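You operate a simulated robot arm through the tools that you are given. There is no shell and no other tool. Be economical: measure what you need, move in short steps, check, and stop when the job is done.

You run a simulated two-armed robot. Do the job below in one go: nothing can be reset, and whatever is moved stays where it is left.

Task
Trim the flow panel: 2 bar on its gauge, outlet flow 10 and seal flow 15 l/min.
Fine: the gas is on and stays on; pressure first, and again once the flows have pulled it down; the inlet line stays shut.

The check looks at the end state, three seconds after you hand in, the way a careful person would. Anything else that was tipped, shoved, dropped, spilled or broken makes it a failure. Lids that push on must go on centred and level and be pressed home; caps that screw on are set level and turned clockwise until they are tight.

Robot
Two 7-joint arms with fingered hands on one trunk that stands fixed in place. Base frame: the origin is at the foot of the trunk, x ahead of it, y to its left, z up. Units: mm, degrees, N and s.
The left shoulder is at [25, 92, 1311], the right one opposite. With the tool pointing down near the work surface each hand reaches from about 300 to 540 mm from the base axis, measured 20 degrees to its own side. Payload 2.1 kg a hand.
The TCP of each hand is the grasp point between the finger pads, 20 mm short of the fingertips. In the tool frame z runs along the fingers and y along their closing line. The gripper opens to 68 mm. The gripper's body begins 23 mm behind the TCP. The gripper is a hand of 5 fingers: y runs from the thumb to the fingers, the wrist lies at [-10, -79, -131] in the tool frame, and closing takes about 1.5 s.
Orientation is that of the tool frame in the base frame, as a unit quaternion [w, x, y, z]. With the fingers straight down and the wrist toward the robot, the tool's x, y and z point along [0, 1, 0], [1, 0, 0] and [0, 0, -1] of the base frame.

Tools
- The arms move only by the tool apply_moves. It takes "left_moves", "right_moves" or both (then of equal length, played together; a hand with none holds still); each is a list that holds one entry, the list of rows, each a list of 7 numbers: the turn, a rotation vector about the base's x, y, z in degrees, then the shift along the base's x, y, z in mm, then the gripper command, from -1 (shut) to 1 (fully open), values between in proportion. In form: [[[rx, ry, rz, x, y, z, grip], ...]]. A call has 1 to 10 rows; each row shifts and turns the commanded pose from where the row before left it. Rows are played at 5 a second. More than 50 mm and 8.6 degrees between two rows, or a gripper value outside its range, and nothing of the call is played. Where a pose cannot be reached the arm comes as near as it can. A force on the tool above 40 N (or 10 N above the force at the start of the call, whichever is more), or a blocked arm, ends the call early, and 0.2 s more pass. Each finger travels about 153 mm/s and halts on what it meets, pressing with about 33 N; the grip force reading is that of the motor and also rises with nothing between the fingers. The clock runs only during rows and for 0.2 s after the last one: add rows that do not move to give the fingers time. It gives the time, the measured TCP pose, the force on the tool (base axes), the opening and the grip force at its end, in the units of the frame above (readings bear some noise), with the torque about the TCP (base axes, N m) and any sound that the robot's microphone picked up, and new pictures: "show" is both (left out), scene, wrist or none (wrist: the cameras of the hands that moved).
- Cameras (640 x 400 px; columns grow to the right, rows downward): "scene" is now at [104.6, -29.7, 1480.8]; the picture's right is [-0.31, -0.95, 0.00], its down [-0.40, 0.13, -0.91] and it looks along [0.86, -0.29, -0.42] (base axes); focal length 326 px, centre (320, 200). "left" rides on the left gripper at [-55, -58, -72] in its tool frame; the picture's right is [-0.57, -0.39, 0.73], its down [0.73, -0.64, 0.23] and it looks along [0.38, 0.66, 0.65] (tool axes); focal length 226 px, centre (320, 200). "right" rides on the right gripper at [54, -58, -72] in its tool frame; the picture's right is [-0.57, 0.39, -0.73], its down [-0.73, -0.64, 0.23] and it looks along [-0.38, 0.66, 0.65] (tool axes); focal length 226 px, centre (320, 200). There is no depth. A picture from a camera that has moved, and an enlarged one, comes with that camera's place and axes in the base frame and with its lens.
- lift_body(by): slides the trunk up (or, below 0, down) by that many mm; the arms and the scene camera ride with it, the base frame stays. It gives what a move gives, with no picture.
- preshape(shape, hand): the hand has 5 fingers and takes this shape, open, in about a second: jaw (thumb against the fingers, like two jaws); tri (thumb and two fingers); tip (a fingertip pinch); poke (one finger out to press); point (the index stretched); flat (the hand flat); cup (the hand cupped); fist (a fist). The gripper value then closes the fingers along that shape, each until it touches; the sizes above hold for jaw. It gives what a move gives, with no picture.
- aim_head(pan, tilt): turns the head with the scene camera to pan (to the left, within 86 degrees either way) and tilt (down, from -29 to 69), counted from straight ahead of the robot. It gives what a move gives, and a new picture of the scene camera.
- zoom(camera, box): a new picture of the part [left, top, right, bottom] of that camera's present view, enlarged. It takes no simulated time.
- job_done(): hands the job in; it is judged then, once.

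Work in short steps. Places have to be worked out from the pictures, the camera data and where the tool is seen: move nearer, look again, correct. Check each grasp and each placing, and mend what went wrong. You have 120 turns and 200 pictures in all, those below and enlarged ones among them. Open the grippers and draw the arms clear of the work before you hand the job in, unless the task says otherwise; then end with one line.

The tools are called after "Emit:" as a command line: name --argument value ..., lists and objects as JSON in quotes. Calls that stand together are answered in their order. apply_moves: Moves the arms, as the interface text tells. Its arguments: {"type":"object","properties":{"left_moves":{"type":"array","items":{"type":"array","items":{"type":"array","items":{"type":"number"}}}},"right_moves":{"type":"array","items":{"type":"array","items":{"type":"array","items":{"type":"number"}}}},"show":{"type":"string","enum":["both","scene","wrist","none"]}},"required":[]} The other tools are called the same way: lift_body (by) slides the trunk up or down; preshape (shape, hand) gives the hand a shape; aim_head (pan, tilt) turns the head that bears the scene camera; zoom (camera, box) takes an enlarged picture of a part of a camera's view; job_done () hands the job in.

At the start:

```text
clock: 0.0
left_ee_pos: [379.4, 66.5, 1271.8]
left_tcp_rot: [0.0, 0.707, 0.707, 0.0]
left_contact_force: [-0.6, -0.5, 0.7]
left_wrist_torque: [-0.03, -0.04, 0.01]
left_gripper_width: 67.6
left_gripper_force: 0.0
left_shape: jaw
right_ee_pos: [324.3, -246.6, 1356.7]
right_tcp_rot: [0.001, 0.707, 0.708, 0.001]
right_contact_force: [0.0, -0.1, 0.3]
right_wrist_torque: [-0.01, -0.01, 0.01]
right_gripper_width: 67.6
right_gripper_force: 0.1
right_shape: jaw
trunk travel left (down, up): [-550.0, 354.0]
head pan, tilt: [-18.4, 24.7]
```

scene: 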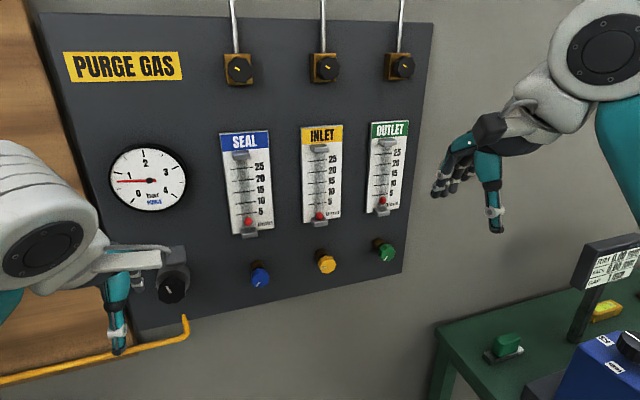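
right: 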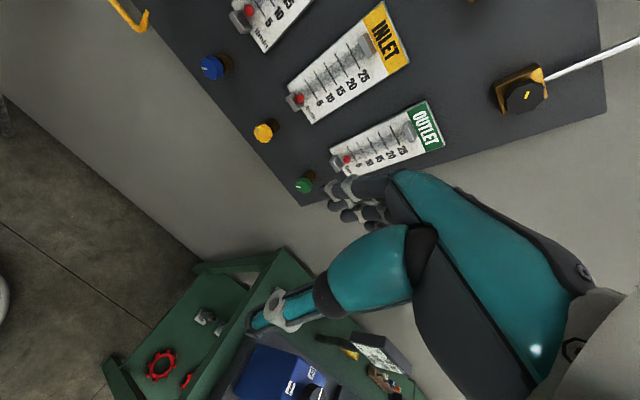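
left: 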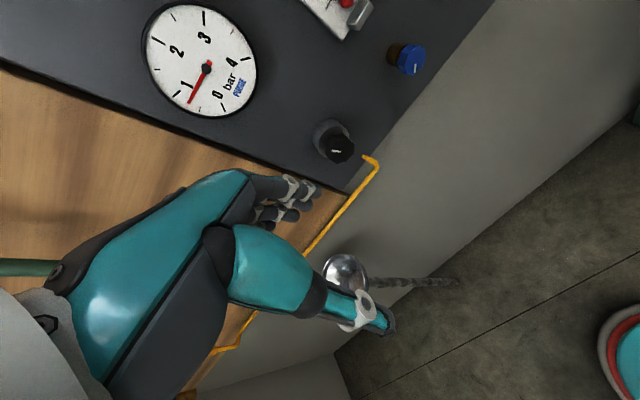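

I'll look closer at the panel first: gauge, flow tubes and knobs.

Emit:
zoom --camera "scene" --box '[90, 130, 290, 330]'

Emit:
zoom --camera "scene" --box '[210, 110, 430, 300]'

Emit:
zoom --camera "left" --box '[140, 0, 440, 200]'

Emit:
zoom --camera "scene" --box '[200, 0, 430, 110]'

```text
2.00 times, centred on (190, 230) of scene
camera zoom: at [104.6, -29.7, 1480.8], right [-0.31, -0.95, 0.0], down [-0.4, 0.13, -0.91], along [0.86, -0.29, -0.42], focal length 652 px, centre (580, 140)
```

zoom: 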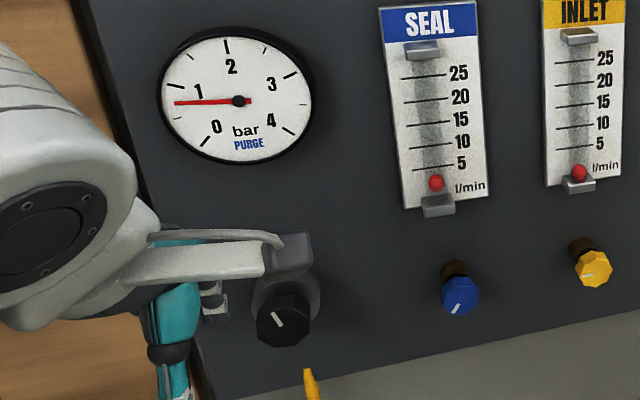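

```text
2.11 times, centred on (320, 205) of scene
camera zoom: at [104.6, -29.7, 1480.8], right [-0.31, -0.95, 0.0], down [-0.4, 0.13, -0.91], along [0.86, -0.29, -0.42], focal length 687 px, centre (320, 190)
```

zoom: 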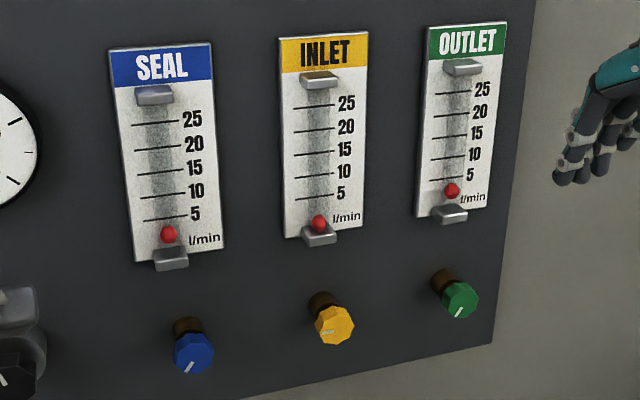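

```text
2.00 times, centred on (290, 100) of left
camera zoom: at [320.5, 12.7, 1342.8], right [-0.39, -0.57, -0.73], down [-0.64, 0.73, -0.23], along [0.66, 0.38, -0.65], focal length 452 px, centre (380, 400)
```

zoom: 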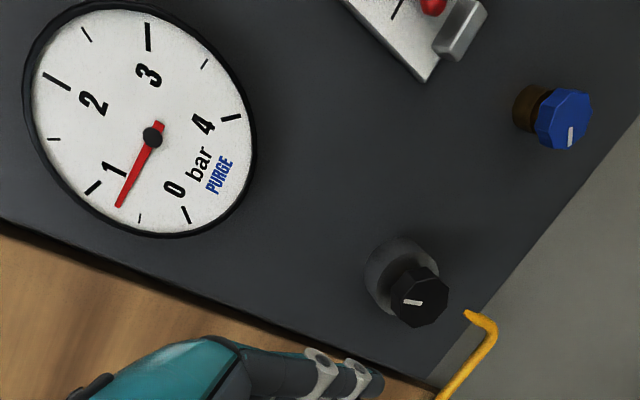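

```text
2.78 times, centred on (315, 55) of scene
camera zoom: at [104.6, -29.7, 1480.8], right [-0.31, -0.95, 0.0], down [-0.4, 0.13, -0.91], along [0.86, -0.29, -0.42], focal length 908 px, centre (334, 604)
```

zoom: 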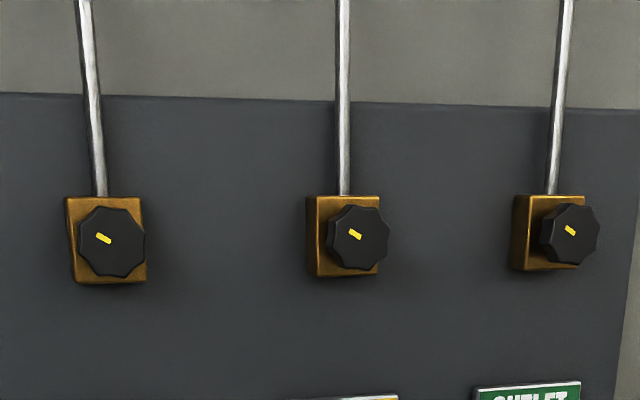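

The panel faces the robot at roughly x≈600; I judge the blue knob to be near (592,-78,1107), green near (597,-337,1106) and the black regulator near (585,67,1115). I'll swing the left hand so its fingers point at the panel, well short of it.

Emit:
apply_moves --left_moves '[[[0, -8.5, 0, 8, 0, -8, 1], [0, -8.5, 0, 8, 0, -8, 1], [0, -8.5, 0, 8, 0, -8, 1], [0, -8.5, 0, 8, 0, -8, 1], [0, -8.5, 0, 8, 0, -8, 1], [0, -8.5, 0, 8, 0, -8, 1], [0, -8.5, 0, 8, 0, -8, 1], [0, -8.5, 0, 8, 0, -8, 1], [0, -8.5, 0, 8, 0, -8, 1], [0, -8.5, 0, 8, 0, -8, 1]]]'

```text
clock: 2.2
left_ee_pos: [459.5, 68.6, 1189.9]
left_tcp_rot: [0.477, 0.522, 0.521, 0.478]
left_contact_force: [0.3, -0.2, -0.6]
left_wrist_torque: [0.0, 0.0, -0.01]
left_gripper_width: 67.5
left_gripper_force: 0.0
left_shape: jaw
right_ee_pos: [326.9, -248.2, 1356.3]
right_tcp_rot: [0.0, 0.707, 0.708, -0.001]
right_contact_force: [0.8, 0.1, 0.3]
right_wrist_torque: [-0.01, 0.01, -0.03]
right_gripper_width: 67.6
right_gripper_force: 0.0
right_shape: jaw
trunk travel left (down, up): [-550.0, 354.0]
head pan, tilt: [-18.4, 24.7]
camera scene: at [104.7, -29.9, 1480.8], right [-0.31, -0.95, 0.0], down [-0.4, 0.13, -0.91], along [0.86, -0.29, -0.42], focal length 326 px, centre (320, 200)
camera left: at [382.2, 14.4, 1138.4], right [0.69, -0.57, -0.45], down [0.17, 0.73, -0.66], along [0.7, 0.38, 0.6], focal length 226 px, centre (320, 200)
```

scene: 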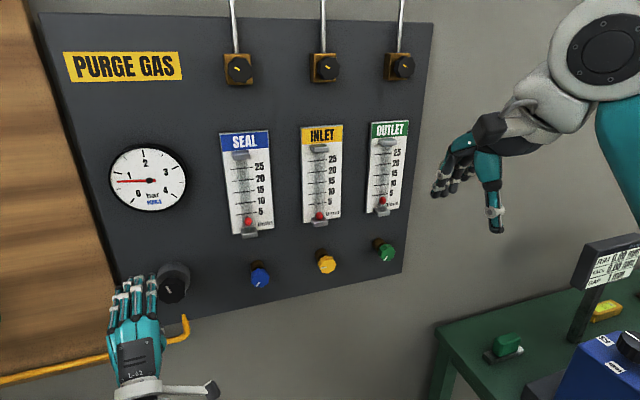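
left: 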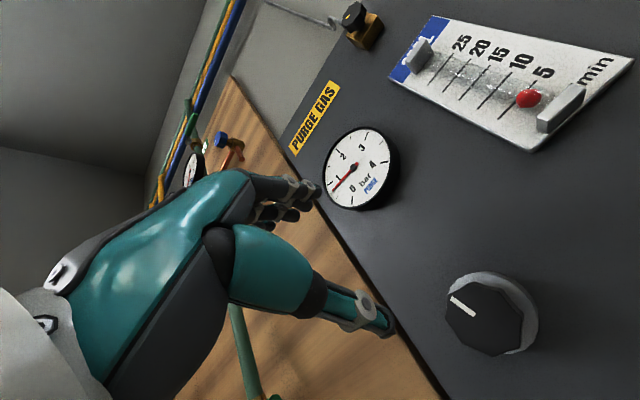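

Triangulating from both views puts the regulator knob face at about (580,66,1126). I'll level the hand and line it up with the knob, still 60 mm away.

Emit:
apply_moves --left_moves '[[[0, -5, 0, 20, -1, -20, 1], [0, 0, 0, 20, -1, -25, 1], [0, 0, 0, 20, -1, -18.4, 1], [0, 0, 0, 0, 0, 0, 1]]]'

```text
clock: 3.2
left_ee_pos: [494.4, 68.3, 1149.2]
left_tcp_rot: [0.5, 0.498, 0.501, 0.502]
left_contact_force: [0.3, -0.5, -0.2]
left_wrist_torque: [0.02, -0.02, 0.02]
left_gripper_width: 68.0
left_gripper_force: 0.0
left_shape: jaw
left hand out of reach, approached as far as the arm can: row 2, 3
right_ee_pos: [324.9, -246.8, 1357.0]
right_tcp_rot: [0.0, 0.706, 0.708, -0.001]
right_contact_force: [-0.7, 0.3, 0.1]
right_wrist_torque: [0.03, -0.03, 0.0]
right_gripper_width: 67.8
right_gripper_force: 0.0
right_shape: jaw
trunk travel left (down, up): [-550.0, 354.0]
head pan, tilt: [-18.4, 24.7]
camera scene: at [104.5, -29.6, 1480.8], right [-0.31, -0.95, 0.0], down [-0.4, 0.13, -0.91], along [0.86, -0.29, -0.42], focal length 326 px, centre (320, 200)
camera left: at [422.5, 14.1, 1091.6], right [0.73, -0.57, -0.39], down [0.23, 0.73, -0.64], along [0.65, 0.38, 0.66], focal length 226 px, centre (320, 200)
```

scene: 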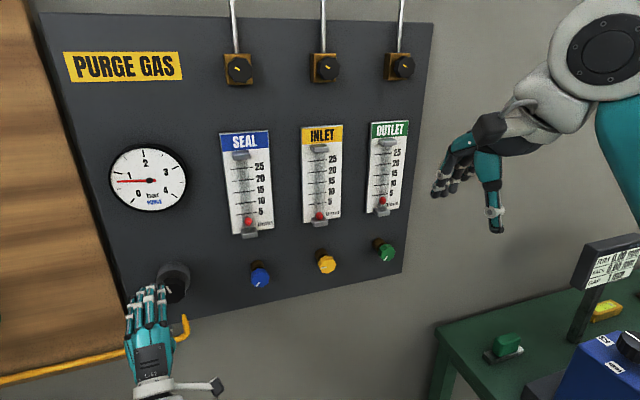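
left: 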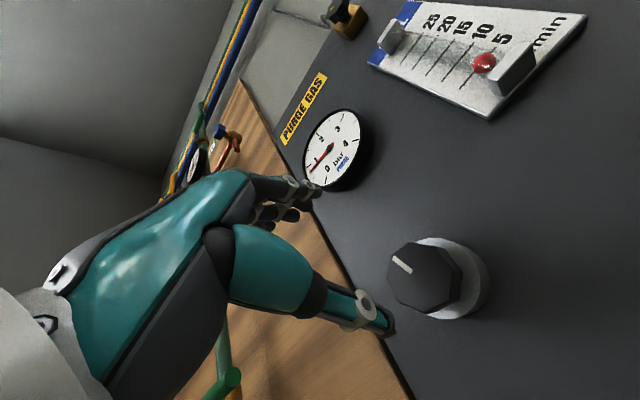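

The forward reach runs out at x≈495 because the shoulder sits too high, so I need to lower the trunk. First I check the space below and to the left.

Emit:
aim_head --pan 25 --tilt 50

Emit:
aim_head --pan -45 --tilt 50

```text
clock: 4.3
left_ee_pos: [494.1, 67.2, 1149.8]
left_tcp_rot: [0.499, 0.499, 0.501, 0.5]
left_contact_force: [0.1, -0.6, 0.7]
left_wrist_torque: [0.04, -0.02, 0.0]
left_gripper_width: 67.7
left_gripper_force: 0.0
left_shape: jaw
right_ee_pos: [326.9, -247.7, 1355.9]
right_tcp_rot: [-0.001, 0.706, 0.708, 0.0]
right_contact_force: [-0.2, 0.0, -0.1]
right_wrist_torque: [0.04, 0.01, 0.0]
right_gripper_width: 67.6
right_gripper_force: 0.1
right_shape: jaw
trunk travel left (down, up): [-550.0, 354.0]
head pan, tilt: [25.0, 50.0]
camera scene: at [86.9, 31.8, 1442.9], right [0.42, -0.91, 0.0], down [-0.69, -0.32, -0.64], along [0.58, 0.27, -0.77], focal length 326 px, centre (320, 200)
```

scene: 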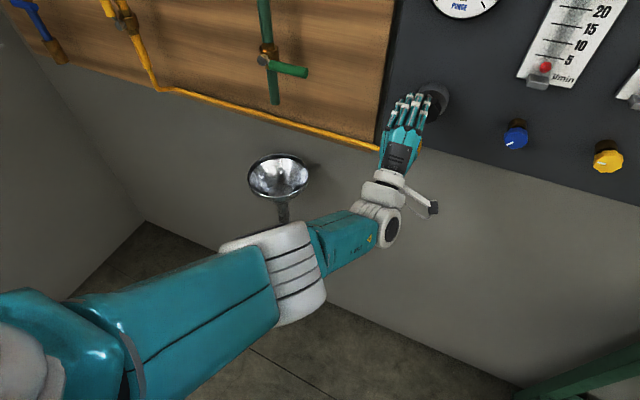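

```text
clock: 5.7
left_ee_pos: [494.7, 69.5, 1150.6]
left_tcp_rot: [0.5, 0.5, 0.5, 0.5]
left_contact_force: [-0.8, 0.7, -0.1]
left_wrist_torque: [0.0, 0.02, 0.01]
left_gripper_width: 68.0
left_gripper_force: 0.1
left_shape: jaw
right_ee_pos: [325.7, -247.8, 1356.8]
right_tcp_rot: [-0.001, 0.707, 0.707, 0.0]
right_contact_force: [0.3, 0.0, -0.1]
right_wrist_torque: [-0.01, 0.06, 0.01]
right_gripper_width: 67.6
right_gripper_force: 0.0
right_shape: jaw
trunk travel left (down, up): [-550.0, 354.0]
head pan, tilt: [-45.0, 50.0]
camera scene: at [71.6, -55.1, 1442.9], right [-0.71, -0.71, 0.0], down [-0.54, 0.54, -0.64], along [0.45, -0.45, -0.77], focal length 326 px, centre (320, 200)
```

scene: 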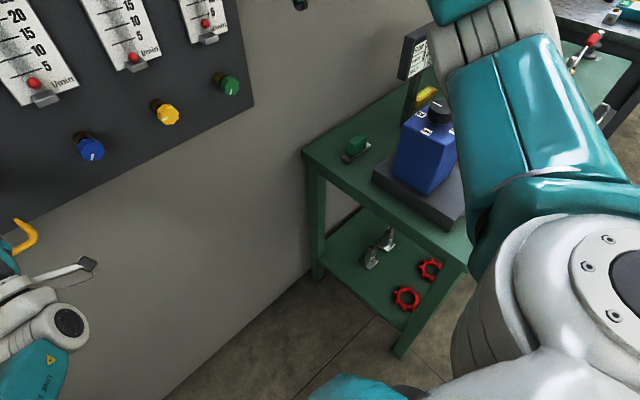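

The space below is clear: the eyewash basin is off to the left and the table off to the right. I'll lower the trunk 250 mm.

Emit:
lift_body --by -250

Emit:
aim_head --pan -15 --tilt 5

Emit:
apply_moves --left_moves '[[[0, 0, 0, 0, 0, 40, 1], [0, 0, 0, 0, 0, 40, 1], [0, 0, 0, 0, 0, 40, 1], [0, 0, 0, 0, 0, 40, 1], [0, 0, 0, 0, 0, 40, 1], [0, 0, 0, 10, 0, 25, 1], [0, 0, 0, 0, 0, 0, 1]]]'

```text
clock: 8.3
left_ee_pos: [494.4, 66.1, 901.2]
left_tcp_rot: [0.5, 0.5, 0.5, 0.5]
left_contact_force: [0.3, 0.6, -0.3]
left_wrist_torque: [0.0, -0.01, -0.03]
left_gripper_width: 67.9
left_gripper_force: 0.1
left_shape: jaw
right_ee_pos: [326.6, -247.0, 1106.4]
right_tcp_rot: [0.0, 0.707, 0.707, 0.001]
right_contact_force: [-0.6, 0.4, -0.4]
right_wrist_torque: [0.03, -0.02, -0.01]
right_gripper_width: 67.6
right_gripper_force: 0.1
right_shape: jaw
trunk travel left (down, up): [-300.0, 604.0]
head pan, tilt: [-45.0, 50.0]
```

```text
clock: 9.4
left_ee_pos: [494.8, 66.3, 900.9]
left_tcp_rot: [0.5, 0.5, 0.5, 0.5]
left_contact_force: [1.0, -0.1, -0.4]
left_wrist_torque: [0.01, 0.02, 0.01]
left_gripper_width: 68.0
left_gripper_force: 0.0
left_shape: jaw
right_ee_pos: [326.4, -247.2, 1106.5]
right_tcp_rot: [-0.001, 0.706, 0.708, -0.001]
right_contact_force: [-0.9, -0.2, 0.2]
right_wrist_torque: [-0.01, -0.04, 0.01]
right_gripper_width: 67.6
right_gripper_force: 0.0
right_shape: jaw
trunk travel left (down, up): [-300.0, 604.0]
head pan, tilt: [-15.0, 5.0]
camera scene: at [132.1, -24.5, 1261.3], right [-0.26, -0.97, 0.0], down [-0.09, 0.02, -1.0], along [0.96, -0.26, -0.09], focal length 326 px, centre (320, 200)
```

scene: 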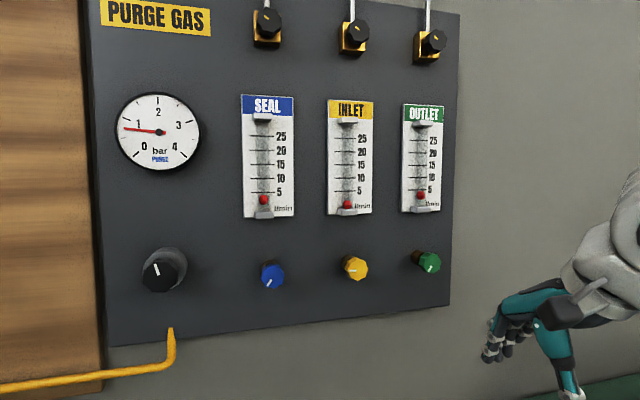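

```text
clock: 11.0
left_ee_pos: [503.6, 66.7, 1125.6]
left_tcp_rot: [0.5, 0.5, 0.5, 0.5]
left_contact_force: [-0.5, 0.6, -0.4]
left_wrist_torque: [0.0, 0.0, -0.01]
left_gripper_width: 67.9
left_gripper_force: 0.0
left_shape: jaw
right_ee_pos: [325.8, -246.4, 1105.4]
right_tcp_rot: [0.0, 0.707, 0.708, 0.0]
right_contact_force: [0.0, 0.2, 0.7]
right_wrist_torque: [-0.02, -0.02, 0.0]
right_gripper_width: 67.9
right_gripper_force: 0.0
right_shape: jaw
trunk travel left (down, up): [-300.0, 604.0]
head pan, tilt: [-15.0, 5.0]
camera scene: at [132.2, -24.5, 1261.4], right [-0.26, -0.97, 0.0], down [-0.08, 0.02, -1.0], along [0.96, -0.26, -0.09], focal length 326 px, centre (320, 200)
camera left: at [431.5, 12.7, 1067.1], right [0.73, -0.57, -0.39], down [0.23, 0.73, -0.64], along [0.65, 0.38, 0.66], focal length 226 px, centre (320, 200)
```

scene: 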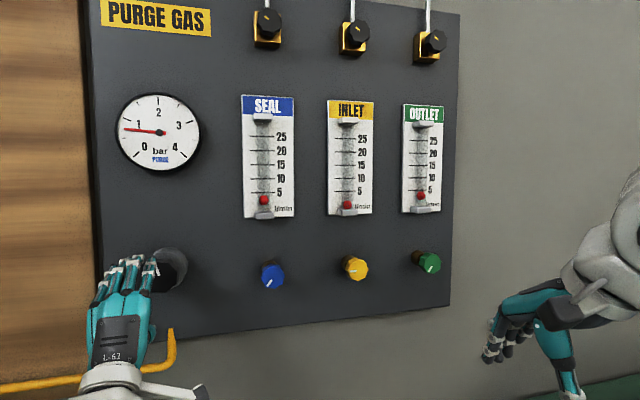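
left: 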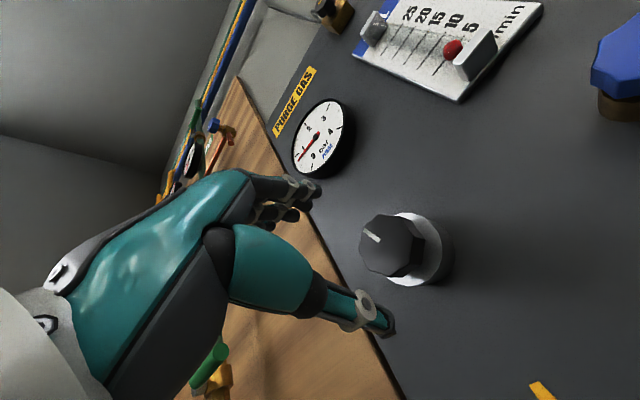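

The hand is nearly in line with the knob axis (y≈69, z≈1128). I'll move straight forward so the fingers straddle the regulator knob.

Emit:
apply_moves --left_moves '[[[0, 0, 0, 20, 1, 1, 1], [0, 0, 0, 20, 1, 1, 1], [0, 0, 0, 15, 0, 0, 1], [0, 0, 0, 15, 0, 0, 1], [0, 0, 0, 0, 0, 0, 1]]]'

```text
clock: 12.2
left_ee_pos: [573.6, 69.7, 1126.8]
left_tcp_rot: [0.5, 0.5, 0.5, 0.5]
left_contact_force: [-0.1, -0.2, -0.1]
left_wrist_torque: [0.0, -0.01, -0.02]
left_gripper_width: 68.0
left_gripper_force: 0.0
left_shape: jaw
right_ee_pos: [326.4, -246.3, 1105.4]
right_tcp_rot: [-0.001, 0.706, 0.708, 0.0]
right_contact_force: [0.2, -0.6, 0.2]
right_wrist_torque: [0.01, -0.01, -0.02]
right_gripper_width: 67.7
right_gripper_force: 0.0
right_shape: jaw
trunk travel left (down, up): [-300.0, 604.0]
head pan, tilt: [-15.0, 5.0]
camera scene: at [132.1, -24.5, 1261.4], right [-0.26, -0.97, 0.0], down [-0.08, 0.02, -1.0], along [0.96, -0.26, -0.09], focal length 326 px, centre (320, 200)
camera left: at [501.7, 14.4, 1068.8], right [0.73, -0.57, -0.39], down [0.23, 0.73, -0.64], along [0.65, 0.38, 0.66], focal length 226 px, centre (320, 200)
```

scene: 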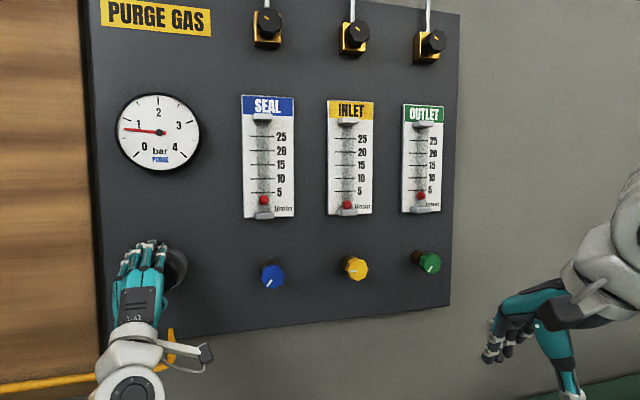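
left: 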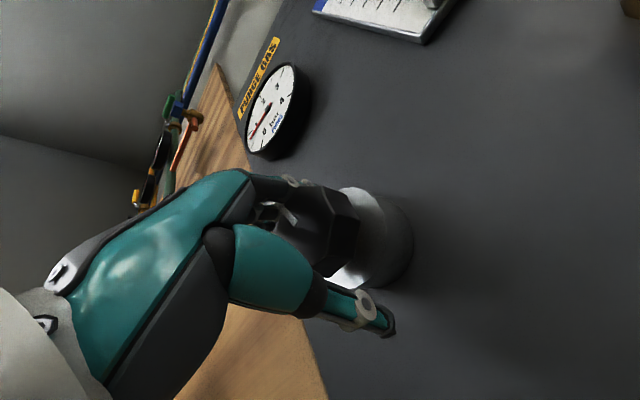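

The hand got there without contact. I'll zoom to see how the knob sits between thumb and fingers.

Emit:
zoom --camera "scene" --box '[80, 220, 240, 340]'

Emit:
zoom --camera "left" --box '[200, 140, 440, 360]'

```text
3.33 times, centred on (160, 280) of scene
camera zoom: at [132.1, -24.5, 1261.4], right [-0.26, -0.97, 0.0], down [-0.08, 0.02, -1.0], along [0.96, -0.26, -0.09], focal length 1088 px, centre (853, -67)
```

zoom: 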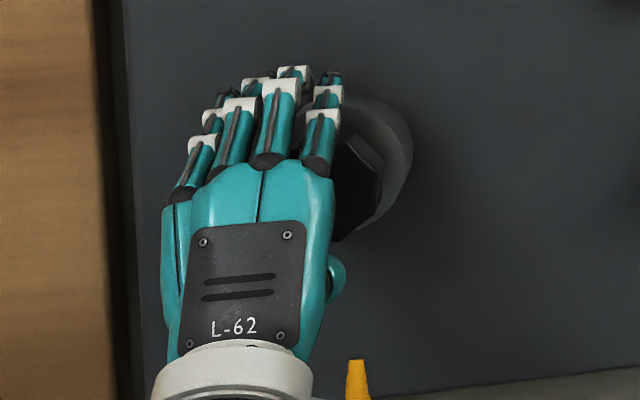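

```text
1.82 times, centred on (320, 250) of left
camera zoom: at [501.7, 14.4, 1068.8], right [0.73, -0.57, -0.39], down [0.23, 0.73, -0.64], along [0.65, 0.38, 0.66], focal length 411 px, centre (320, 109)
```

zoom: 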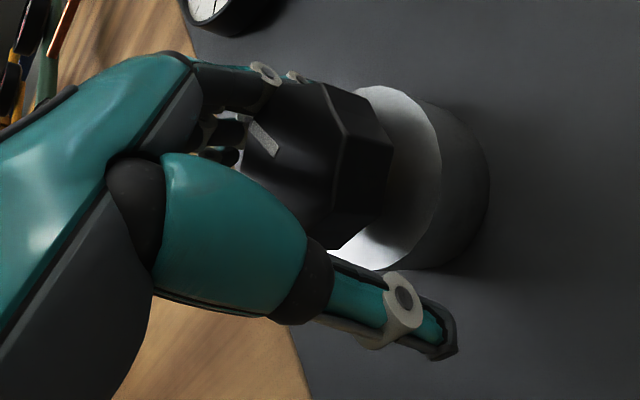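

The fingers are above the knob and the thumb below, centred. I'll close and check the grip.

Emit:
apply_moves --left_moves '[[[0, 0, 0, 0, 0, 0, 0.3], [0, 0, 0, 0, 0, 0, 0], [0, 0, 0, 0, 0, 0, -0.5], [0, 0, 0, 0, 0, 0, -0.5], [0, 0, 0, 0, 0, 0, -0.5], [0, 0, 0, 0, 0, 0, -0.5], [0, 0, 0, 0, 0, 0, -0.5]]]'

```text
clock: 13.8
left_ee_pos: [574.9, 69.2, 1127.5]
left_tcp_rot: [0.499, 0.501, 0.501, 0.499]
left_contact_force: [13.1, 2.3, 2.1]
left_wrist_torque: [0.01, -0.3, 0.01]
left_gripper_width: 26.8
left_gripper_force: 33.1
left_shape: jaw
right_ee_pos: [328.9, -246.5, 1105.1]
right_tcp_rot: [-0.001, 0.706, 0.708, -0.001]
right_contact_force: [0.0, 0.0, -0.2]
right_wrist_torque: [-0.01, 0.0, 0.01]
right_gripper_width: 67.8
right_gripper_force: 0.0
right_shape: jaw
trunk travel left (down, up): [-300.0, 604.0]
head pan, tilt: [-15.0, 5.0]
camera scene: at [134.0, -24.2, 1261.2], right [-0.26, -0.97, 0.0], down [-0.09, 0.02, -1.0], along [0.96, -0.26, -0.09], focal length 326 px, centre (320, 200)
camera left: at [503.2, 14.6, 1067.9], right [0.73, -0.57, -0.39], down [0.23, 0.73, -0.64], along [0.65, 0.38, 0.66], focal length 226 px, centre (320, 200)
```

scene: 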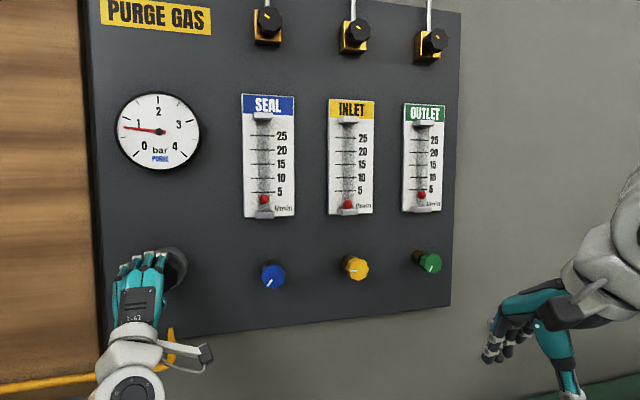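
left: 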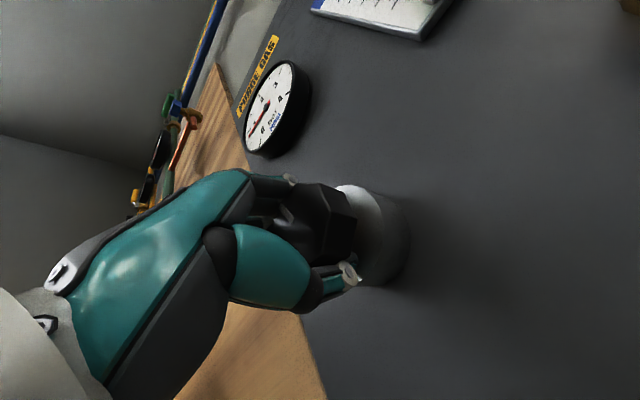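

It's gripped at 33 N. I'll turn clockwise 24° and watch the gauge.

Emit:
apply_moves --left_moves '[[[8, 0, 0, 0, 0, 0, -0.5], [8, 0, 0, 0, 0, 0, -0.5], [8, 0, 0, 0, 0, 0, -0.5], [0, 0, 0, 0, 0, 0, -0.5]]]'

Emit:
zoom --camera "scene" --box '[80, 80, 320, 320]'

```text
clock: 14.8
left_ee_pos: [575.3, 68.9, 1127.0]
left_tcp_rot: [0.385, 0.593, 0.385, 0.593]
left_contact_force: [15.0, 3.1, 11.2]
left_wrist_torque: [-0.09, -0.25, -0.14]
left_gripper_width: 27.3
left_gripper_force: 33.2
left_shape: jaw
right_ee_pos: [328.5, -247.3, 1105.5]
right_tcp_rot: [-0.001, 0.706, 0.708, 0.0]
right_contact_force: [0.0, 0.6, 0.3]
right_wrist_torque: [0.0, -0.01, 0.03]
right_gripper_width: 67.8
right_gripper_force: 0.1
right_shape: jaw
trunk travel left (down, up): [-300.0, 604.0]
head pan, tilt: [-15.0, 5.0]
camera scene: at [133.6, -24.1, 1261.3], right [-0.26, -0.97, 0.0], down [-0.09, 0.02, -1.0], along [0.96, -0.26, -0.09], focal length 326 px, centre (320, 200)
camera left: at [503.3, 43.6, 1051.0], right [0.73, -0.36, -0.58], down [0.23, 0.93, -0.29], along [0.65, 0.07, 0.76], focal length 226 px, centre (320, 200)
```

scene: 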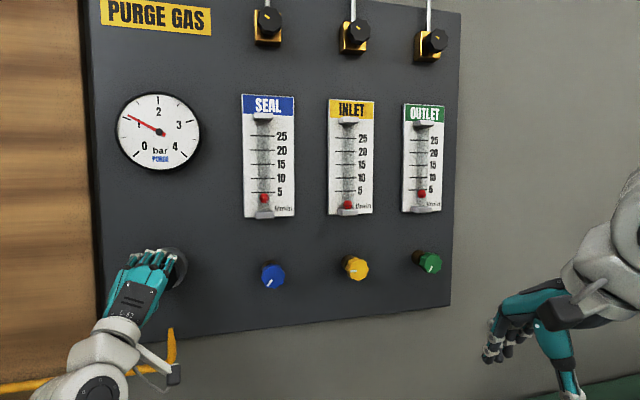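
left: 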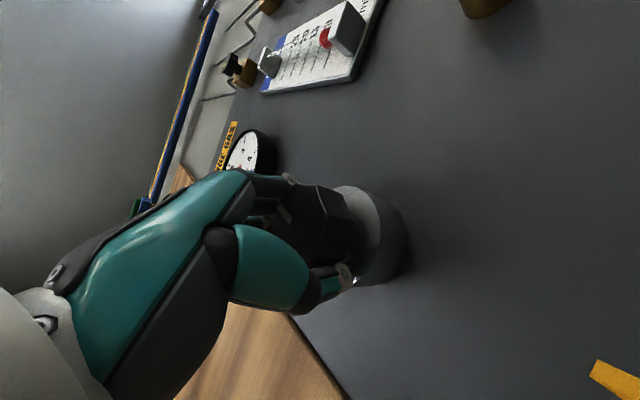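

```text
1.67 times, centred on (200, 200) of scene
camera zoom: at [133.6, -24.1, 1261.3], right [-0.26, -0.97, 0.0], down [-0.09, 0.02, -1.0], along [0.96, -0.26, -0.09], focal length 544 px, centre (520, 200)
```

zoom: 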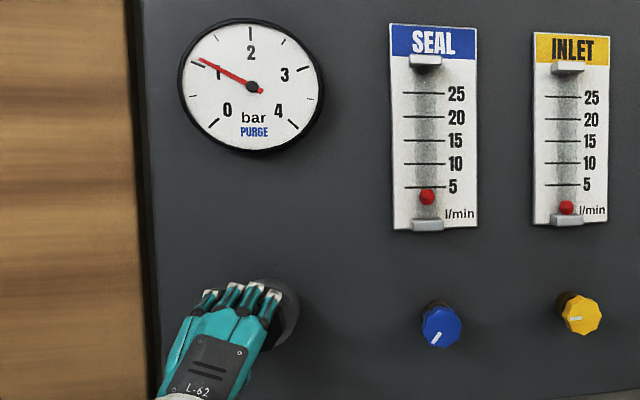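

Clockwise raises the pressure: now about 1.05 bar. I'll turn a further 48°.

Emit:
apply_moves --left_moves '[[[8, 0, 0, 0, 0, 0, -0.5], [8, 0, 0, 0, 0, 0, -0.5], [8, 0, 0, 0, 0, 0, -0.5], [8, 0, 0, 0, 0, 0, -0.5], [8, 0, 0, 0, 0, 0, -0.5], [8, 0, 0, 0, 0, 0, -0.5], [0, 0, 0, 0, 0, 0, -0.5]]]' --show "none"

Emit:
zoom --camera "scene" --box '[80, 80, 320, 320]'

```text
clock: 16.4
left_ee_pos: [574.8, 69.0, 1126.5]
left_tcp_rot: [0.11, 0.699, 0.111, 0.698]
left_contact_force: [20.4, 4.4, 19.4]
left_wrist_torque: [-0.13, 0.03, -0.37]
left_gripper_width: 26.9
left_gripper_force: 33.1
left_shape: jaw
right_ee_pos: [327.0, -246.8, 1106.3]
right_tcp_rot: [0.0, 0.707, 0.708, -0.001]
right_contact_force: [0.3, 0.0, 0.4]
right_wrist_torque: [-0.04, 0.0, 0.0]
right_gripper_width: 67.6
right_gripper_force: 0.2
right_shape: jaw
trunk travel left (down, up): [-300.0, 604.0]
head pan, tilt: [-15.0, 5.0]
```

```text
1.67 times, centred on (200, 200) of scene
camera zoom: at [133.8, -23.9, 1261.3], right [-0.26, -0.97, 0.0], down [-0.09, 0.02, -1.0], along [0.96, -0.26, -0.09], focal length 544 px, centre (520, 200)
```

zoom: 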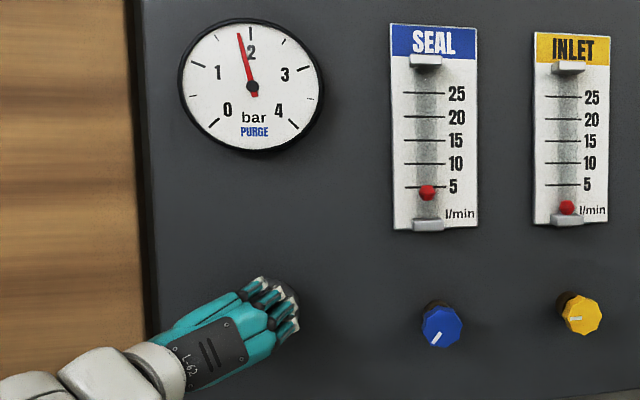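

About 1.85 bar now; 9° more should make 2.0. After that I'll release and back out.

Emit:
apply_moves --left_moves '[[[8, 0, 0, 0, 0, 0, -0.5], [1, 0, 0, 0, 0, 0, -0.5], [0, 0, 0, 0, 0, 0, -0.5], [0, 0, 0, 0, 0, 0, -0.5]]]' --show "none"

Emit:
zoom --camera "scene" --box '[100, 80, 300, 220]'

```text
clock: 17.4
left_ee_pos: [576.1, 69.0, 1125.9]
left_tcp_rot: [0.055, 0.706, 0.055, 0.704]
left_contact_force: [23.4, 2.3, 24.3]
left_wrist_torque: [-0.09, 0.14, -0.34]
left_gripper_width: 26.7
left_gripper_force: 32.9
left_shape: jaw
right_ee_pos: [328.1, -247.0, 1106.0]
right_tcp_rot: [-0.001, 0.707, 0.707, -0.001]
right_contact_force: [0.8, -0.5, 0.6]
right_wrist_torque: [-0.04, 0.01, -0.02]
right_gripper_width: 67.7
right_gripper_force: 0.1
right_shape: jaw
trunk travel left (down, up): [-300.0, 604.0]
head pan, tilt: [-15.0, 5.0]
```

```text
2.86 times, centred on (200, 150) of scene
camera zoom: at [133.9, -24.4, 1261.3], right [-0.26, -0.97, 0.0], down [-0.09, 0.02, -1.0], along [0.96, -0.26, -0.09], focal length 932 px, centre (663, 343)
```

zoom: 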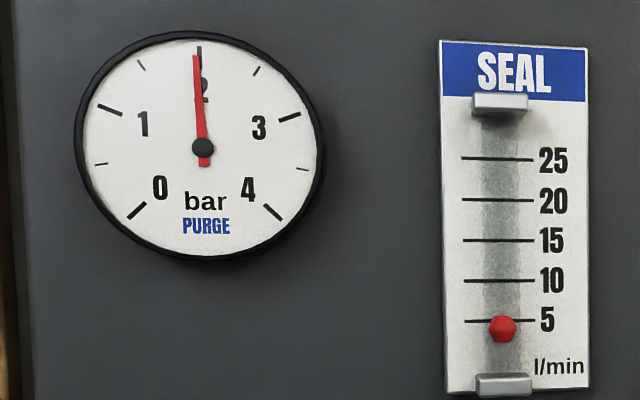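

The gauge reads about 1.97–2.0. I'll release the left hand, back it straight out and roll it back so it has travel for the later correction.

Emit:
apply_moves --left_moves '[[[0, 0, 0, 0, 0, 0, 1], [0, 0, 0, 0, 0, 0, 1], [0, 0, 0, 0, 0, 0, 1], [0, 0, 0, -25, 0, 0, 1], [0, 0, 0, -25, 0, 0, 1], [0, 0, 0, -25, 0, 0, 1], [-8, 0, 0, 0, 0, 0, 1], [-8, 0, 0, 0, 0, 0, 1], [-8, 0, 0, 0, 0, 0, 1], [-8, 0, 0, 0, 0, 0, 1]]]' --show "none"

Emit:
apply_moves --right_moves '[[[0, -8.5, 0, 8, -9, 8, 1], [0, -8.5, 0, 8, -9, 8, 1], [0, -8.5, 0, 8, -9, 8, 1], [0, -8.5, 0, 8, -9, 8, 1], [0, -8.5, 0, 8, -9, 8, 1], [0, -8.5, 0, 8, -9, 0, 1], [0, -8.5, 0, 8, -9, 0, 1], [0, -8.5, 0, 8, -9, 0, 1], [0, -8.5, 0, 8, -9, 0, 1], [0, -8.5, 0, 8, -9, 0, 1]]]'

```text
clock: 19.6
left_ee_pos: [499.4, 69.0, 1127.8]
left_tcp_rot: [0.249, 0.662, 0.249, 0.661]
left_contact_force: [-0.4, 0.0, 0.4]
left_wrist_torque: [-0.02, 0.0, -0.01]
left_gripper_width: 67.5
left_gripper_force: 0.0
left_shape: jaw
right_ee_pos: [325.7, -247.3, 1106.5]
right_tcp_rot: [0.0, 0.706, 0.708, -0.001]
right_contact_force: [-0.3, -0.2, -0.3]
right_wrist_torque: [-0.01, 0.0, 0.01]
right_gripper_width: 67.7
right_gripper_force: 0.1
right_shape: jaw
trunk travel left (down, up): [-300.0, 604.0]
head pan, tilt: [-15.0, 5.0]
```

```text
clock: 21.8
left_ee_pos: [498.8, 68.1, 1128.0]
left_tcp_rot: [0.247, 0.662, 0.248, 0.663]
left_contact_force: [1.3, -0.2, -0.4]
left_wrist_torque: [0.0, -0.01, 0.02]
left_gripper_width: 67.7
left_gripper_force: 0.0
left_shape: jaw
right_ee_pos: [407.5, -337.6, 1147.7]
right_tcp_rot: [0.478, 0.521, 0.522, 0.477]
right_contact_force: [0.0, 0.9, -0.6]
right_wrist_torque: [0.03, 0.01, 0.02]
right_gripper_width: 67.9
right_gripper_force: 0.1
right_shape: jaw
trunk travel left (down, up): [-300.0, 604.0]
head pan, tilt: [-15.0, 5.0]
camera scene: at [132.1, -24.4, 1261.4], right [-0.26, -0.97, 0.0], down [-0.08, 0.02, -1.0], along [0.96, -0.26, -0.09], focal length 326 px, centre (320, 200)
camera right: at [332.0, -284.6, 1095.7], right [-0.69, -0.56, 0.45], down [0.17, -0.73, -0.66], along [0.7, -0.38, 0.61], focal length 226 px, centre (320, 200)
```

scene: 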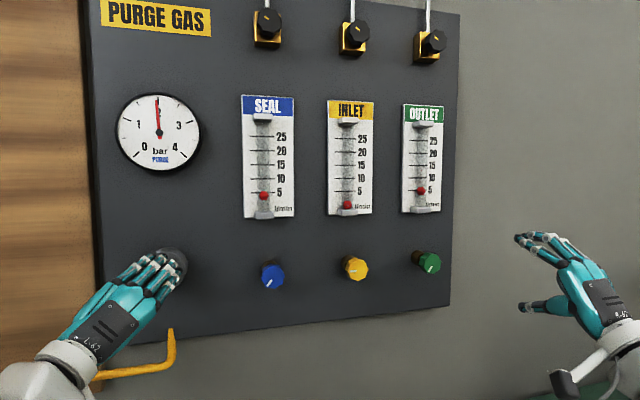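
right: 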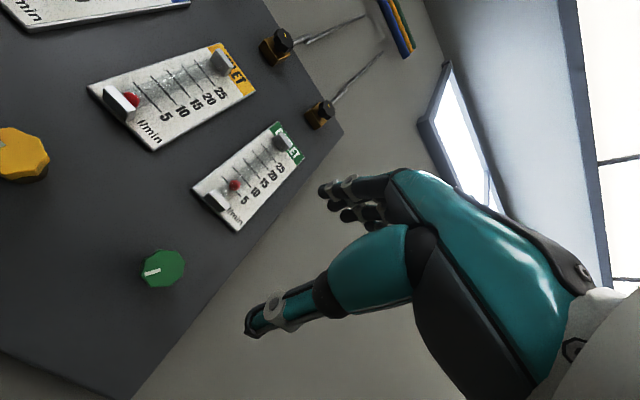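

Triangulated, the green knob face is at about (578,-327,1116). I'll level the right hand, line up, and move forward to test the reach.

Emit:
apply_moves --right_moves '[[[0, -5, 0, 25, 3, -10, 1], [0, 0, 0, 25, 3, -10, 1], [0, 0, 0, 25, 3, -11, 1], [0, 0, 0, 20, 1.5, 0, 1], [0, 0, 0, 15, 0, 0, 1], [0, 0, 0, 0, 0, 0, 1]]]'

```text
clock: 23.2
left_ee_pos: [498.2, 69.8, 1127.3]
left_tcp_rot: [0.248, 0.662, 0.248, 0.662]
left_contact_force: [0.3, 0.6, 0.5]
left_wrist_torque: [0.04, 0.01, -0.01]
left_gripper_width: 67.8
left_gripper_force: 0.0
left_shape: jaw
right_ee_pos: [516.8, -326.5, 1116.0]
right_tcp_rot: [0.5, 0.499, 0.501, 0.5]
right_contact_force: [1.1, -0.9, -0.1]
right_wrist_torque: [-0.05, 0.01, 0.01]
right_gripper_width: 67.8
right_gripper_force: 0.1
right_shape: jaw
trunk travel left (down, up): [-300.0, 604.0]
head pan, tilt: [-15.0, 5.0]
camera scene: at [132.2, -24.4, 1261.4], right [-0.26, -0.97, 0.0], down [-0.08, 0.02, -1.0], along [0.96, -0.26, -0.09], focal length 326 px, centre (320, 200)
camera right: at [445.3, -273.3, 1058.0], right [-0.73, -0.57, 0.39], down [0.23, -0.73, -0.64], along [0.65, -0.38, 0.66], focal length 226 px, centre (320, 200)
```

scene: 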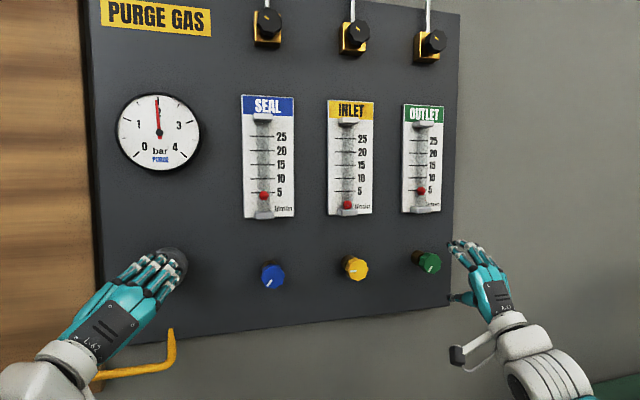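
right: 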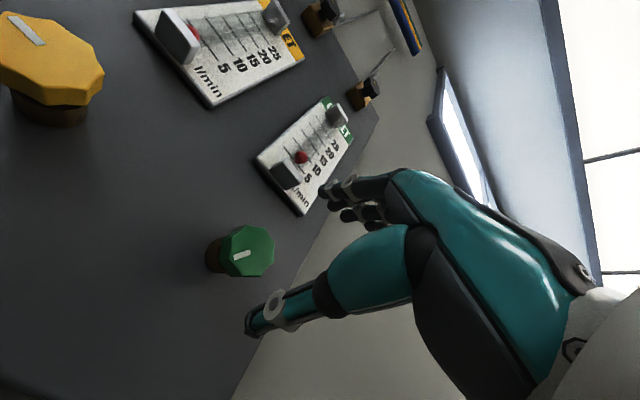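

The green knob position is confirmed at (578,-326,1116). Moving forward around it.

Emit:
apply_moves --right_moves '[[[0, 0, 0, 20, 0, 0, 1], [0, 0, 0, 20, 0, 0, 1], [0, 0, 0, 16, 0, 0, 1], [0, 0, 0, 0, 0, 0, 1]]]'

Emit:
zoom --camera "scene" --box '[380, 200, 540, 320]'

```text
clock: 24.2
left_ee_pos: [499.6, 67.6, 1127.1]
left_tcp_rot: [0.248, 0.662, 0.248, 0.662]
left_contact_force: [0.6, 0.8, -0.3]
left_wrist_torque: [0.01, 0.02, -0.01]
left_gripper_width: 67.6
left_gripper_force: 0.1
left_shape: jaw
right_ee_pos: [553.2, -325.0, 1116.7]
right_tcp_rot: [0.5, 0.499, 0.502, 0.499]
right_contact_force: [0.1, -0.4, -0.3]
right_wrist_torque: [0.0, 0.0, 0.01]
right_gripper_width: 68.0
right_gripper_force: 0.0
right_shape: jaw
right hand out of reach, approached as far as the arm can: row 3
trunk travel left (down, up): [-300.0, 604.0]
head pan, tilt: [-15.0, 5.0]
camera scene: at [132.2, -24.5, 1261.4], right [-0.26, -0.97, 0.0], down [-0.08, 0.02, -1.0], along [0.96, -0.26, -0.09], focal length 326 px, centre (320, 200)
camera right: at [482.8, -273.1, 1057.2], right [-0.73, -0.57, 0.39], down [0.23, -0.73, -0.64], along [0.65, -0.37, 0.66], focal length 226 px, centre (320, 200)
```

scene: 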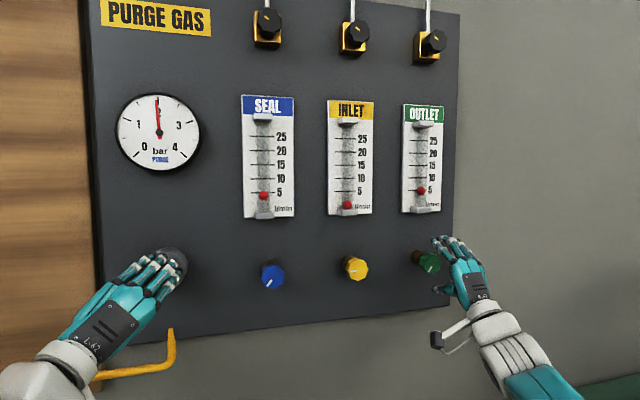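
right: 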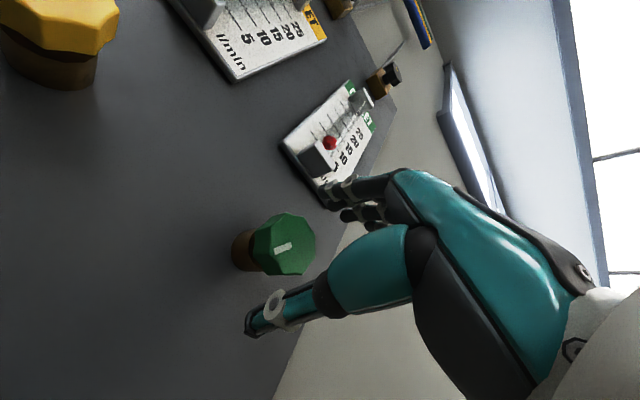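

```text
3.33 times, centred on (460, 260) of scene
camera zoom: at [132.2, -24.5, 1261.4], right [-0.26, -0.97, 0.0], down [-0.08, 0.02, -1.0], along [0.96, -0.26, -0.09], focal length 1088 px, centre (-147, 0)
```

zoom: 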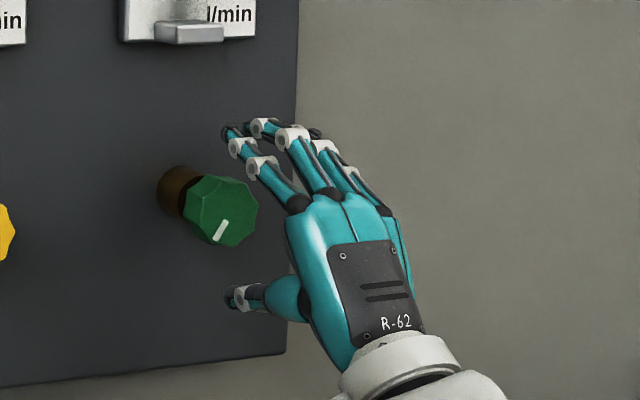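

The arm is out of reach with the wrist below the knob. I'll back off a little and roll the hand 88° so the wrist lies inboard, which shortens the reach needed.

Emit:
apply_moves --right_moves '[[[8, 0, 0, -25, 0, 0, 1], [8, 0, 0, -7, 0, 0, 1], [8, 0, 0, 0, 0, 0, 1], [8, 0, 0, 0, 0, 0, 1], [8, 0, 0, 0, 0, 0, 1], [8, 0, 0, 0, 0, 0, 1], [8, 0, 0, 0, 0, 0, 1], [8, 0, 0, 0, 0, 0, 1], [8, 0, 0, 0, 0, 0, 1], [8, 0, 0, 0, 0, 0, 1]]]'

```text
clock: 26.4
left_ee_pos: [498.5, 69.0, 1127.9]
left_tcp_rot: [0.248, 0.663, 0.248, 0.662]
left_contact_force: [-0.2, -0.2, 0.2]
left_wrist_torque: [0.0, 0.0, 0.01]
left_gripper_width: 67.7
left_gripper_force: 0.1
left_shape: jaw
right_ee_pos: [522.5, -326.3, 1113.7]
right_tcp_rot: [0.062, 0.704, 0.062, 0.704]
right_contact_force: [0.0, 0.2, -0.5]
right_wrist_torque: [0.01, -0.01, -0.02]
right_gripper_width: 67.5
right_gripper_force: 0.1
right_shape: jaw
trunk travel left (down, up): [-300.0, 604.0]
head pan, tilt: [-15.0, 5.0]
camera scene: at [132.2, -24.3, 1261.4], right [-0.26, -0.97, 0.0], down [-0.08, 0.02, -1.0], along [0.96, -0.26, -0.09], focal length 326 px, centre (320, 200)
camera right: at [452.1, -260.0, 1158.4], right [-0.73, -0.48, -0.49], down [0.23, 0.5, -0.83], along [0.65, -0.72, -0.26], focal length 226 px, centre (320, 200)
```

scene: 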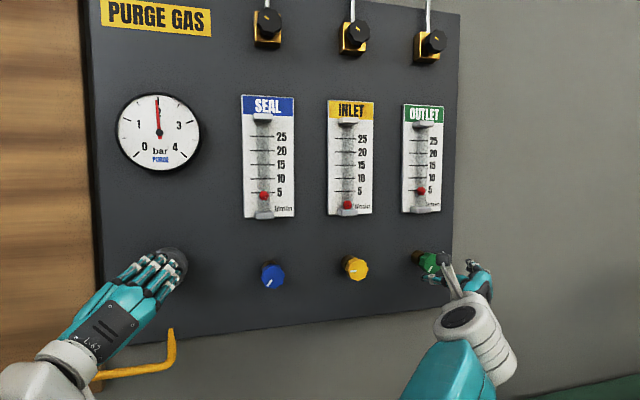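
right: 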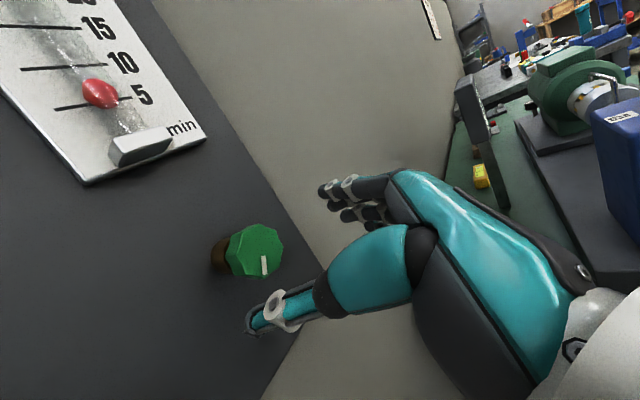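

The roll worked. I'll move forward over the green knob.

Emit:
apply_moves --right_moves '[[[0, 0, 0, 20, 0, 1, 1], [0, 0, 0, 18, 0, 0, 1], [0, 0, 0, 15, 0, 0, 1], [0, 0, 0, 0, 0, 0, 1]]]'

```text
clock: 27.4
left_ee_pos: [499.4, 68.4, 1126.8]
left_tcp_rot: [0.248, 0.663, 0.248, 0.662]
left_contact_force: [0.0, -0.4, 0.1]
left_wrist_torque: [0.02, 0.01, -0.03]
left_gripper_width: 67.7
left_gripper_force: 0.1
left_shape: jaw
right_ee_pos: [575.9, -324.3, 1114.8]
right_tcp_rot: [0.062, 0.704, 0.062, 0.704]
right_contact_force: [0.5, -0.5, -0.1]
right_wrist_torque: [-0.01, -0.01, -0.04]
right_gripper_width: 67.7
right_gripper_force: 0.1
right_shape: jaw
trunk travel left (down, up): [-300.0, 604.0]
head pan, tilt: [-15.0, 5.0]
camera scene: at [132.2, -24.4, 1261.4], right [-0.26, -0.97, 0.0], down [-0.08, 0.02, -1.0], along [0.96, -0.26, -0.09], focal length 326 px, centre (320, 200)
camera right: at [503.6, -259.2, 1160.0], right [-0.73, -0.48, -0.49], down [0.23, 0.5, -0.83], along [0.65, -0.72, -0.25], focal length 226 px, centre (320, 200)
```

scene: 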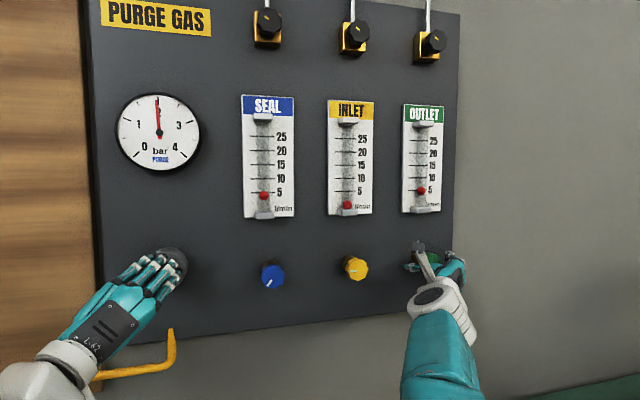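
right: 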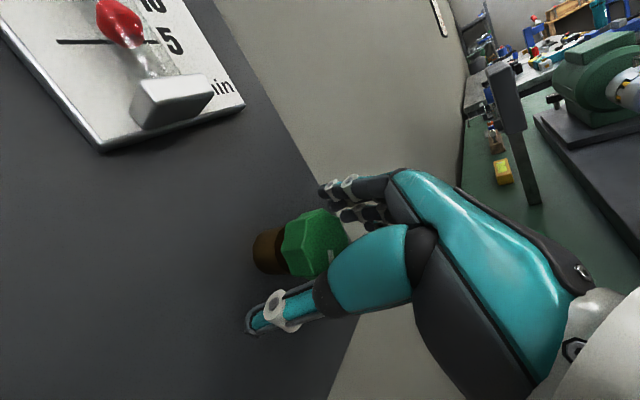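

In place with no contact. Closing on the green knob.

Emit:
apply_moves --right_moves '[[[0, 0, 0, 0, 0, 0, 0.3], [0, 0, 0, 0, 0, 0, 0], [0, 0, 0, 0, 0, 0, -0.5], [0, 0, 0, 0, 0, 0, -0.6], [0, 0, 0, 0, 0, 0, -0.6], [0, 0, 0, 0, 0, 0, -0.6], [0, 0, 0, 0, 0, 0, -0.6]]]' --show "wrist"

```text
clock: 29.0
left_ee_pos: [501.7, 70.7, 1126.6]
left_tcp_rot: [0.248, 0.663, 0.248, 0.661]
left_contact_force: [0.3, -0.1, -0.7]
left_wrist_torque: [0.03, -0.02, -0.01]
left_gripper_width: 67.9
left_gripper_force: 0.1
left_shape: jaw
right_ee_pos: [577.0, -323.3, 1115.3]
right_tcp_rot: [0.062, 0.705, 0.063, 0.703]
right_contact_force: [21.0, 8.9, 4.3]
right_wrist_torque: [-0.07, -0.04, 0.16]
right_gripper_width: 23.3
right_gripper_force: 33.1
right_shape: jaw
trunk travel left (down, up): [-300.0, 604.0]
head pan, tilt: [-15.0, 5.0]
camera right: at [506.5, -257.5, 1158.8], right [-0.73, -0.48, -0.49], down [0.23, 0.5, -0.84], along [0.65, -0.72, -0.26], focal length 226 px, centre (320, 200)
```

right: 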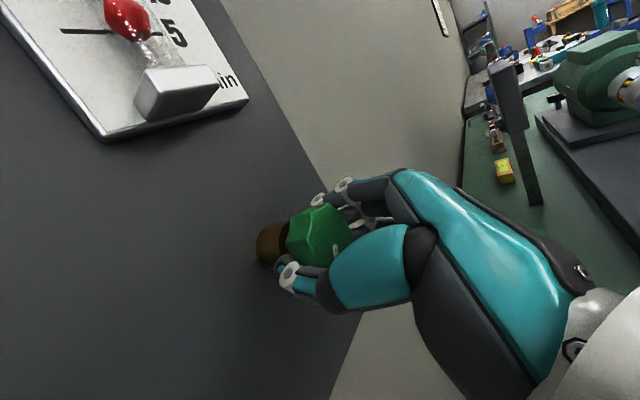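

Gripped. I'll turn 24° counterclockwise, the expected opening direction, and read the outlet tube.

Emit:
apply_moves --right_moves '[[[-8, 0, 0, 0, 0, 0, -0.6], [-8, 0, 0, 0, 0, 0, -0.6], [-8, 0, 0, 0, 0, 0, -0.6], [0, 0, 0, 0, 0, 0, -0.6]]]' --show "none"

Emit:
zoom --camera "scene" --box '[320, 90, 520, 330]'

```text
clock: 30.0
left_ee_pos: [500.1, 69.4, 1125.9]
left_tcp_rot: [0.248, 0.663, 0.249, 0.661]
left_contact_force: [0.2, 0.2, -0.2]
left_wrist_torque: [0.02, -0.01, 0.01]
left_gripper_width: 67.7
left_gripper_force: 0.0
left_shape: jaw
right_ee_pos: [579.3, -324.4, 1114.1]
right_tcp_rot: [0.208, 0.677, 0.21, 0.674]
right_contact_force: [16.8, 8.2, -2.5]
right_wrist_torque: [0.03, 0.07, 0.12]
right_gripper_width: 23.1
right_gripper_force: 32.8
right_shape: jaw
trunk travel left (down, up): [-300.0, 604.0]
head pan, tilt: [-15.0, 5.0]
```

```text
1.67 times, centred on (420, 210) of scene
camera zoom: at [135.3, -23.0, 1261.1], right [-0.26, -0.97, 0.0], down [-0.09, 0.02, -1.0], along [0.96, -0.26, -0.09], focal length 544 px, centre (153, 183)
```

zoom: 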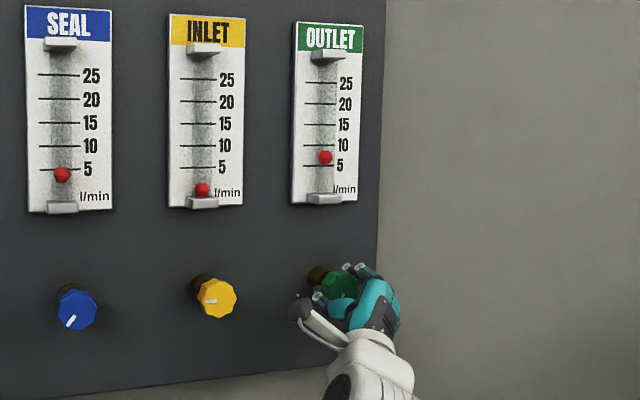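

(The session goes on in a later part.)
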